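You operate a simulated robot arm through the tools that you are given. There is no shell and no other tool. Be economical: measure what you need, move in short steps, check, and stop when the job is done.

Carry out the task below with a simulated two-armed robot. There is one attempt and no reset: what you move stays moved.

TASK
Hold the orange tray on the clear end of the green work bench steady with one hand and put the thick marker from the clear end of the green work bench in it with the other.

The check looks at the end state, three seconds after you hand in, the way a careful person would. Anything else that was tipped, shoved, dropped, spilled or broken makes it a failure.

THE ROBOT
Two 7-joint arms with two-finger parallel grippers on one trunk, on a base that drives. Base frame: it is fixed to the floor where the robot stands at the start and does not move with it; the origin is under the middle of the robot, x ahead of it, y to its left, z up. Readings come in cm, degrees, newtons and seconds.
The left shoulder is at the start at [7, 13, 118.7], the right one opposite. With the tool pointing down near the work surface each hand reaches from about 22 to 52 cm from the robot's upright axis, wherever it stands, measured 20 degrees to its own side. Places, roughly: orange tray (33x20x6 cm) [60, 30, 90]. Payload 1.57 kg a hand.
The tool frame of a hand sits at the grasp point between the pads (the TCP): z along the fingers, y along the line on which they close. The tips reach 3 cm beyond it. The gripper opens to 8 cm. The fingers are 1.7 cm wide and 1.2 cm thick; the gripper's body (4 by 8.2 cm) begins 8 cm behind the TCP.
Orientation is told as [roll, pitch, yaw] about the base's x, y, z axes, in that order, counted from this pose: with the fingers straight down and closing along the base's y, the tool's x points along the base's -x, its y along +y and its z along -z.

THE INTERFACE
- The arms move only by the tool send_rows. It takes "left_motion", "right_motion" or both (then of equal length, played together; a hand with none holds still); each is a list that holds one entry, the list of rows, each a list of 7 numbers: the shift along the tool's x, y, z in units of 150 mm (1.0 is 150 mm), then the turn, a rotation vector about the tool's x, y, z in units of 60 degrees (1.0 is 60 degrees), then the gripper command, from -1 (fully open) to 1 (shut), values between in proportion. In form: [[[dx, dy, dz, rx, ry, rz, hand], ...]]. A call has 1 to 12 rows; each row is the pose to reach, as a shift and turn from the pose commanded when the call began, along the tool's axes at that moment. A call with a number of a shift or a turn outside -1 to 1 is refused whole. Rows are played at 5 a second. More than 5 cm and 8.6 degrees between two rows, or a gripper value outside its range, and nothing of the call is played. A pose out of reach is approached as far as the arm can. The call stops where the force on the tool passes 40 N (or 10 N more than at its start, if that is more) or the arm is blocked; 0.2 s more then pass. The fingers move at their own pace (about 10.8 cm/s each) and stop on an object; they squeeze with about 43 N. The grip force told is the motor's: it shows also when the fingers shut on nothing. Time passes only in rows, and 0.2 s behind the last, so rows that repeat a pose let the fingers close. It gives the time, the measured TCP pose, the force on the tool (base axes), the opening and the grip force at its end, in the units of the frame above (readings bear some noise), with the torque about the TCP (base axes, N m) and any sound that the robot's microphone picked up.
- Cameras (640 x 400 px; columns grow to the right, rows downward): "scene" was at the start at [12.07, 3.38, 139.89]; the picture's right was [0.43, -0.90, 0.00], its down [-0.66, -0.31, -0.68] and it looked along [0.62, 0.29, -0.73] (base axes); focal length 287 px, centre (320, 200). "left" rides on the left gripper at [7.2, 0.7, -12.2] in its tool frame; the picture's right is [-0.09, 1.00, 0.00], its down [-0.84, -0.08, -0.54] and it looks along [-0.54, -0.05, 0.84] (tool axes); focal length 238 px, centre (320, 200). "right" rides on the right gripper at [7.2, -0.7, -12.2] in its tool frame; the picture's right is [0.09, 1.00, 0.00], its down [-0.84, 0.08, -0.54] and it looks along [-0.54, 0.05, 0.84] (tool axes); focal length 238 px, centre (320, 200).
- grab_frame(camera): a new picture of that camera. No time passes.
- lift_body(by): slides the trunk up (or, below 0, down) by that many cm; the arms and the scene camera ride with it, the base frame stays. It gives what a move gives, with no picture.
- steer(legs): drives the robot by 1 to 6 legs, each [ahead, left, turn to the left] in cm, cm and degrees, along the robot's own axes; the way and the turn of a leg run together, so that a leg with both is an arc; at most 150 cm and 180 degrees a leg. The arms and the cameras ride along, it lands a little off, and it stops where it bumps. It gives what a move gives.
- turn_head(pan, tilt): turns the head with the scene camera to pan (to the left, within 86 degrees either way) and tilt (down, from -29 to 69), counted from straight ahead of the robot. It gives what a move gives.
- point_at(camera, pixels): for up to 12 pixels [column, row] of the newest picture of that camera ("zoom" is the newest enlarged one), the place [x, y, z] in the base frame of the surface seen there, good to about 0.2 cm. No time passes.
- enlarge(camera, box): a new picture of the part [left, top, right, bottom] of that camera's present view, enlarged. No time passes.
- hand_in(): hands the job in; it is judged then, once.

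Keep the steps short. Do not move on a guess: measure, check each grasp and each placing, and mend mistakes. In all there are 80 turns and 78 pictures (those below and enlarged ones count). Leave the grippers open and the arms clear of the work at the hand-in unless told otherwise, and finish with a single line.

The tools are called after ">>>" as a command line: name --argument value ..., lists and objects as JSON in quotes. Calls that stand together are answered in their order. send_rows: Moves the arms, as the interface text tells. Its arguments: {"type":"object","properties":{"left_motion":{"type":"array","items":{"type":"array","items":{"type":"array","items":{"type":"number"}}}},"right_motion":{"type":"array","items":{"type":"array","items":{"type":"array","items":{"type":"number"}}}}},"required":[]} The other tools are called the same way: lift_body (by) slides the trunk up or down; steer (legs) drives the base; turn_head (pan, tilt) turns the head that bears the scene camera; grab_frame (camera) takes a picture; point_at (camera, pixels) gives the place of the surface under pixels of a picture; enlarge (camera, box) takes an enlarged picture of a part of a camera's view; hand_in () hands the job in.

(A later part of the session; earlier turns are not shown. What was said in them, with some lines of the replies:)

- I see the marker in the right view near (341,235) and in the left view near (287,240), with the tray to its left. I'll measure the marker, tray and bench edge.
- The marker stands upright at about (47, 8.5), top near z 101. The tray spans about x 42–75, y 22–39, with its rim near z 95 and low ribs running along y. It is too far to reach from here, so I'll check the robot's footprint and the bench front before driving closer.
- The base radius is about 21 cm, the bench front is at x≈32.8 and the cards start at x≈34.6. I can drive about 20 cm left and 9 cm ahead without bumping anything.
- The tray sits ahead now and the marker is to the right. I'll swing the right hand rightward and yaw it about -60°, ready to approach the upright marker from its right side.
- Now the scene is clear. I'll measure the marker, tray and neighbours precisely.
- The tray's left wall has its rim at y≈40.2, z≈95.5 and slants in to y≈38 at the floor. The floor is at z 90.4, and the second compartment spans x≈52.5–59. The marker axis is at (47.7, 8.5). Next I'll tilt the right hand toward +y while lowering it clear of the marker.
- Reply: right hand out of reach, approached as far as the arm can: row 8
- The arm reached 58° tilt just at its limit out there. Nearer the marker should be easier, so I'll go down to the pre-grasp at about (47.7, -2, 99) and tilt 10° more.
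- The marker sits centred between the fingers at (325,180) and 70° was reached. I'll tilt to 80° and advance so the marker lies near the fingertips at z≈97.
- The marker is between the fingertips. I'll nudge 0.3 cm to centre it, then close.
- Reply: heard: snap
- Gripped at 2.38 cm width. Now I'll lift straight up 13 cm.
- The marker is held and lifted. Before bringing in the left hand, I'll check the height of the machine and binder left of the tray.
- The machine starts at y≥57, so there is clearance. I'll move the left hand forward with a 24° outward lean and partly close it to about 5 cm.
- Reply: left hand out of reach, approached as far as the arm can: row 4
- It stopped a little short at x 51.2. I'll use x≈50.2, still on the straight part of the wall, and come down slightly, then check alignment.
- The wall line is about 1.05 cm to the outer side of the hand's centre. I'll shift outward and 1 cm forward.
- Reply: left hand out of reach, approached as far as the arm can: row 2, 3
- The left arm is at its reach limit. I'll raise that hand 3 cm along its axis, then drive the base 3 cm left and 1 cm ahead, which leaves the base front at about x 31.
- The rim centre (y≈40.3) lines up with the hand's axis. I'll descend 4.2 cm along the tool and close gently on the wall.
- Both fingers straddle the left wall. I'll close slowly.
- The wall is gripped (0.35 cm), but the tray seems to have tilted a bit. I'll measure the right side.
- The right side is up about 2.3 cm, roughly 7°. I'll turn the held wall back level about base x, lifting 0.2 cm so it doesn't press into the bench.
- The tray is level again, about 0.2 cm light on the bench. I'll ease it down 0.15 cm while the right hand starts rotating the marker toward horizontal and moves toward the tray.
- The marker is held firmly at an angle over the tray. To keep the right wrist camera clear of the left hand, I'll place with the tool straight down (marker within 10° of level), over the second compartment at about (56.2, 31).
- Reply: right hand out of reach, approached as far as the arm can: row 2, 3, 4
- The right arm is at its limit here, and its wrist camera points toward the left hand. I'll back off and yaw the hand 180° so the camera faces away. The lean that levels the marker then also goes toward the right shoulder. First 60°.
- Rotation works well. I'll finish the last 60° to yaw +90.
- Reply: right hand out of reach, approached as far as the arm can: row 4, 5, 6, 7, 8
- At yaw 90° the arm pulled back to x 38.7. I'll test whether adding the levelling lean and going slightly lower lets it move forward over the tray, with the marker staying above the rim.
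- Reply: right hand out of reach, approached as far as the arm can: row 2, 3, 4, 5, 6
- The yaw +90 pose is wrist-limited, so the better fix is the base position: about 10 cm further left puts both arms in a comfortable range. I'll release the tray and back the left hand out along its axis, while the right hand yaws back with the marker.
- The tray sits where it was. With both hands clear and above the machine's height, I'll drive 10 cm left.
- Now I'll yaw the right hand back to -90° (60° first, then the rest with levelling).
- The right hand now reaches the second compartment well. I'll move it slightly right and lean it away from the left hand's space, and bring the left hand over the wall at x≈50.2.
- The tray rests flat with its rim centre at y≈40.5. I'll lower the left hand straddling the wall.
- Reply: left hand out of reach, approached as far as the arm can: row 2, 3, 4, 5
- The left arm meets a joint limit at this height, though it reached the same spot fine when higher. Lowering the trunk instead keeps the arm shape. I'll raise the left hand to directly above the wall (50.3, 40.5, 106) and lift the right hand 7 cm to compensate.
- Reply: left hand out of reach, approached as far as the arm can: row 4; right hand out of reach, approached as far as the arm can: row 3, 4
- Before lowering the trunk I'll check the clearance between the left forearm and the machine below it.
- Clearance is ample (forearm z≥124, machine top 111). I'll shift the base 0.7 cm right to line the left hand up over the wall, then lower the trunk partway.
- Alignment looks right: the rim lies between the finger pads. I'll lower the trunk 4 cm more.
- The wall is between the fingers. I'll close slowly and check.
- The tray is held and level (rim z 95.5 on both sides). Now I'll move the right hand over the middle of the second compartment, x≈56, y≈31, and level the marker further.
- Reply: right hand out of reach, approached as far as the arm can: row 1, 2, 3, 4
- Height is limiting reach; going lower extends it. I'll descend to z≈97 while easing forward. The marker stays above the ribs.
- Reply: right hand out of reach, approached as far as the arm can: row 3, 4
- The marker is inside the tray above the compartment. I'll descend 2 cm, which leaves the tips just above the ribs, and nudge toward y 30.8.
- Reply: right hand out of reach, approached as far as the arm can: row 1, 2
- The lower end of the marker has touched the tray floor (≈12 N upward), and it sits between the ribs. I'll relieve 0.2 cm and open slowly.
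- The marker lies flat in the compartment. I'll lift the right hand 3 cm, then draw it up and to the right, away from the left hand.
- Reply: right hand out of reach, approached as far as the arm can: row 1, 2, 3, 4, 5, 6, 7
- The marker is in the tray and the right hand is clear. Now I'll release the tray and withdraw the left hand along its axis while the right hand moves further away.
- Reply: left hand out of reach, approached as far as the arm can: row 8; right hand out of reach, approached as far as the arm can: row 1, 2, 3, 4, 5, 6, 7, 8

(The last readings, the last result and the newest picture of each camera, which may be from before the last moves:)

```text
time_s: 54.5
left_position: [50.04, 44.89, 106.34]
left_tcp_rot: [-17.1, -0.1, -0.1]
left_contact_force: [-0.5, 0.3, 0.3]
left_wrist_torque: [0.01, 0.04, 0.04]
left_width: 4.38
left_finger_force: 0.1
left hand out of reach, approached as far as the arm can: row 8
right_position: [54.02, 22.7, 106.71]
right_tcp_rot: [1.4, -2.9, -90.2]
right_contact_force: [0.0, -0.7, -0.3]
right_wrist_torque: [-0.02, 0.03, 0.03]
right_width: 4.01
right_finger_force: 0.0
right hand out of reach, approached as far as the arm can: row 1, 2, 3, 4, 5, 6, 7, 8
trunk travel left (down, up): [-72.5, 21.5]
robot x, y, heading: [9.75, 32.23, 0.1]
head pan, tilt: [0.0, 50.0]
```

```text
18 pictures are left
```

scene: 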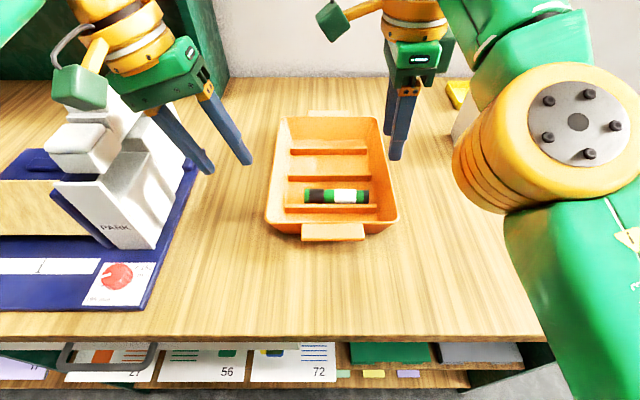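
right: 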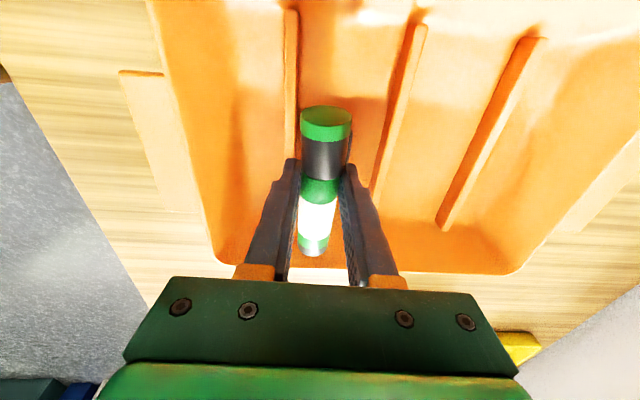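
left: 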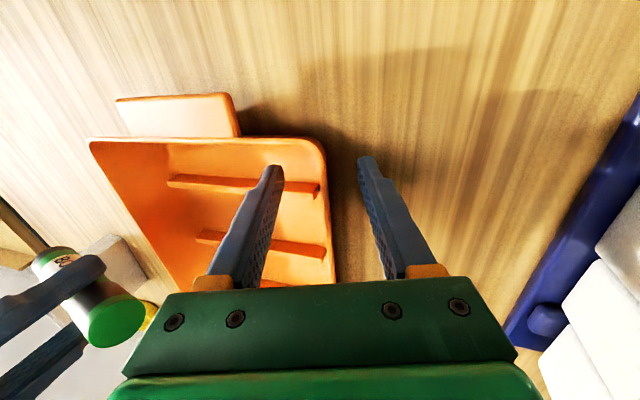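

Both hands are off and the tray with the marker sits still. I'll raise the trunk 14 cm to clear the work, then open the grippers and verify.

>>> lift_body --by 14

>>> send_rows --left_motion '[[[0, 0, 0, 0, 0, 0, -1], [0, 0, 0, 0, 0, 0, -1]]]' --right_motion '[[[0, 0, 0, 0, 0, 0, -1], [0, 0, 0, 0, 0, 0, -1]]]'

>>> grab_frame --camera "scene"

>>> enlarge --camera "scene" --box '[250, 130, 430, 290]'

>>> grab_frame --camera "right"

```text
time_s: 56.2
left_position: [50.05, 44.81, 120.24]
left_tcp_rot: [-17.2, 0.0, 0.0]
left_contact_force: [0.0, 0.1, -0.3]
left_wrist_torque: [-0.03, 0.02, 0.01]
left_width: 4.41
left_finger_force: 0.0
right_position: [53.96, 22.55, 120.76]
right_tcp_rot: [1.5, -2.9, -90.3]
right_contact_force: [-0.3, -0.6, 0.3]
right_wrist_torque: [0.03, 0.04, -0.01]
right_width: 4.01
right_finger_force: 0.0
trunk travel left (down, up): [-86.5, 7.5]
robot x, y, heading: [10.13, 32.2, -0.0]
head pan, tilt: [0.0, 50.0]
```

```text
time_s: 56.8
left_position: [50.01, 44.85, 120.27]
left_tcp_rot: [-17.1, -0.1, 0.0]
left_contact_force: [0.5, -0.4, -0.4]
left_wrist_torque: [0.02, 0.0, -0.02]
left_width: 8.0
left_finger_force: 0.0
right_position: [53.9, 22.45, 120.66]
right_tcp_rot: [1.6, -2.8, -90.3]
right_contact_force: [0.5, 0.3, -0.4]
right_wrist_torque: [-0.03, -0.03, -0.02]
right_width: 7.99
right_finger_force: 0.0
trunk travel left (down, up): [-86.5, 7.5]
robot x, y, heading: [10.05, 32.45, -0.2]
head pan, tilt: [0.0, 50.0]
```

```text
17 pictures are left
```

scene: 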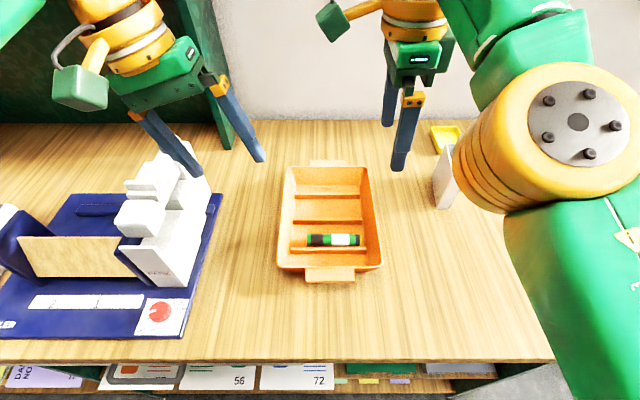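

```text
2.50 times, centred on (340, 210) of scene
```

zoom: 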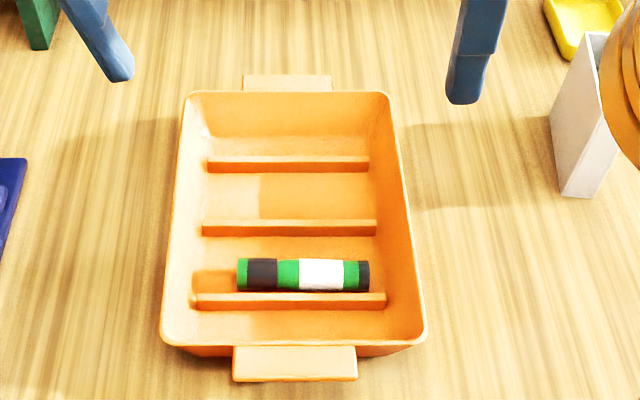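

```text
15 pictures are left
```

right: 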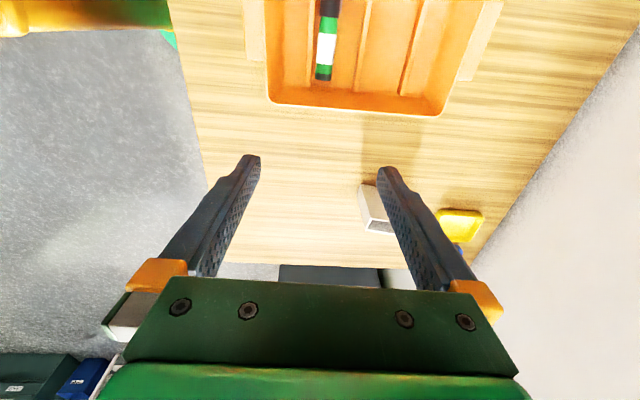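

The marker lies flat in the level tray. The white box, the small trays and the machine are all undisturbed, both grippers are open and the arms are clear, so I'm handing in.

>>> hand_in

```text
The job is handed in.
```

The thick marker is lying flat in the orange tray, put there with the right hand while the left held the tray steady; the tray ended level, within a few millimetres of its starting spot, after tilting about 7° and being levelled during an earlier grip.
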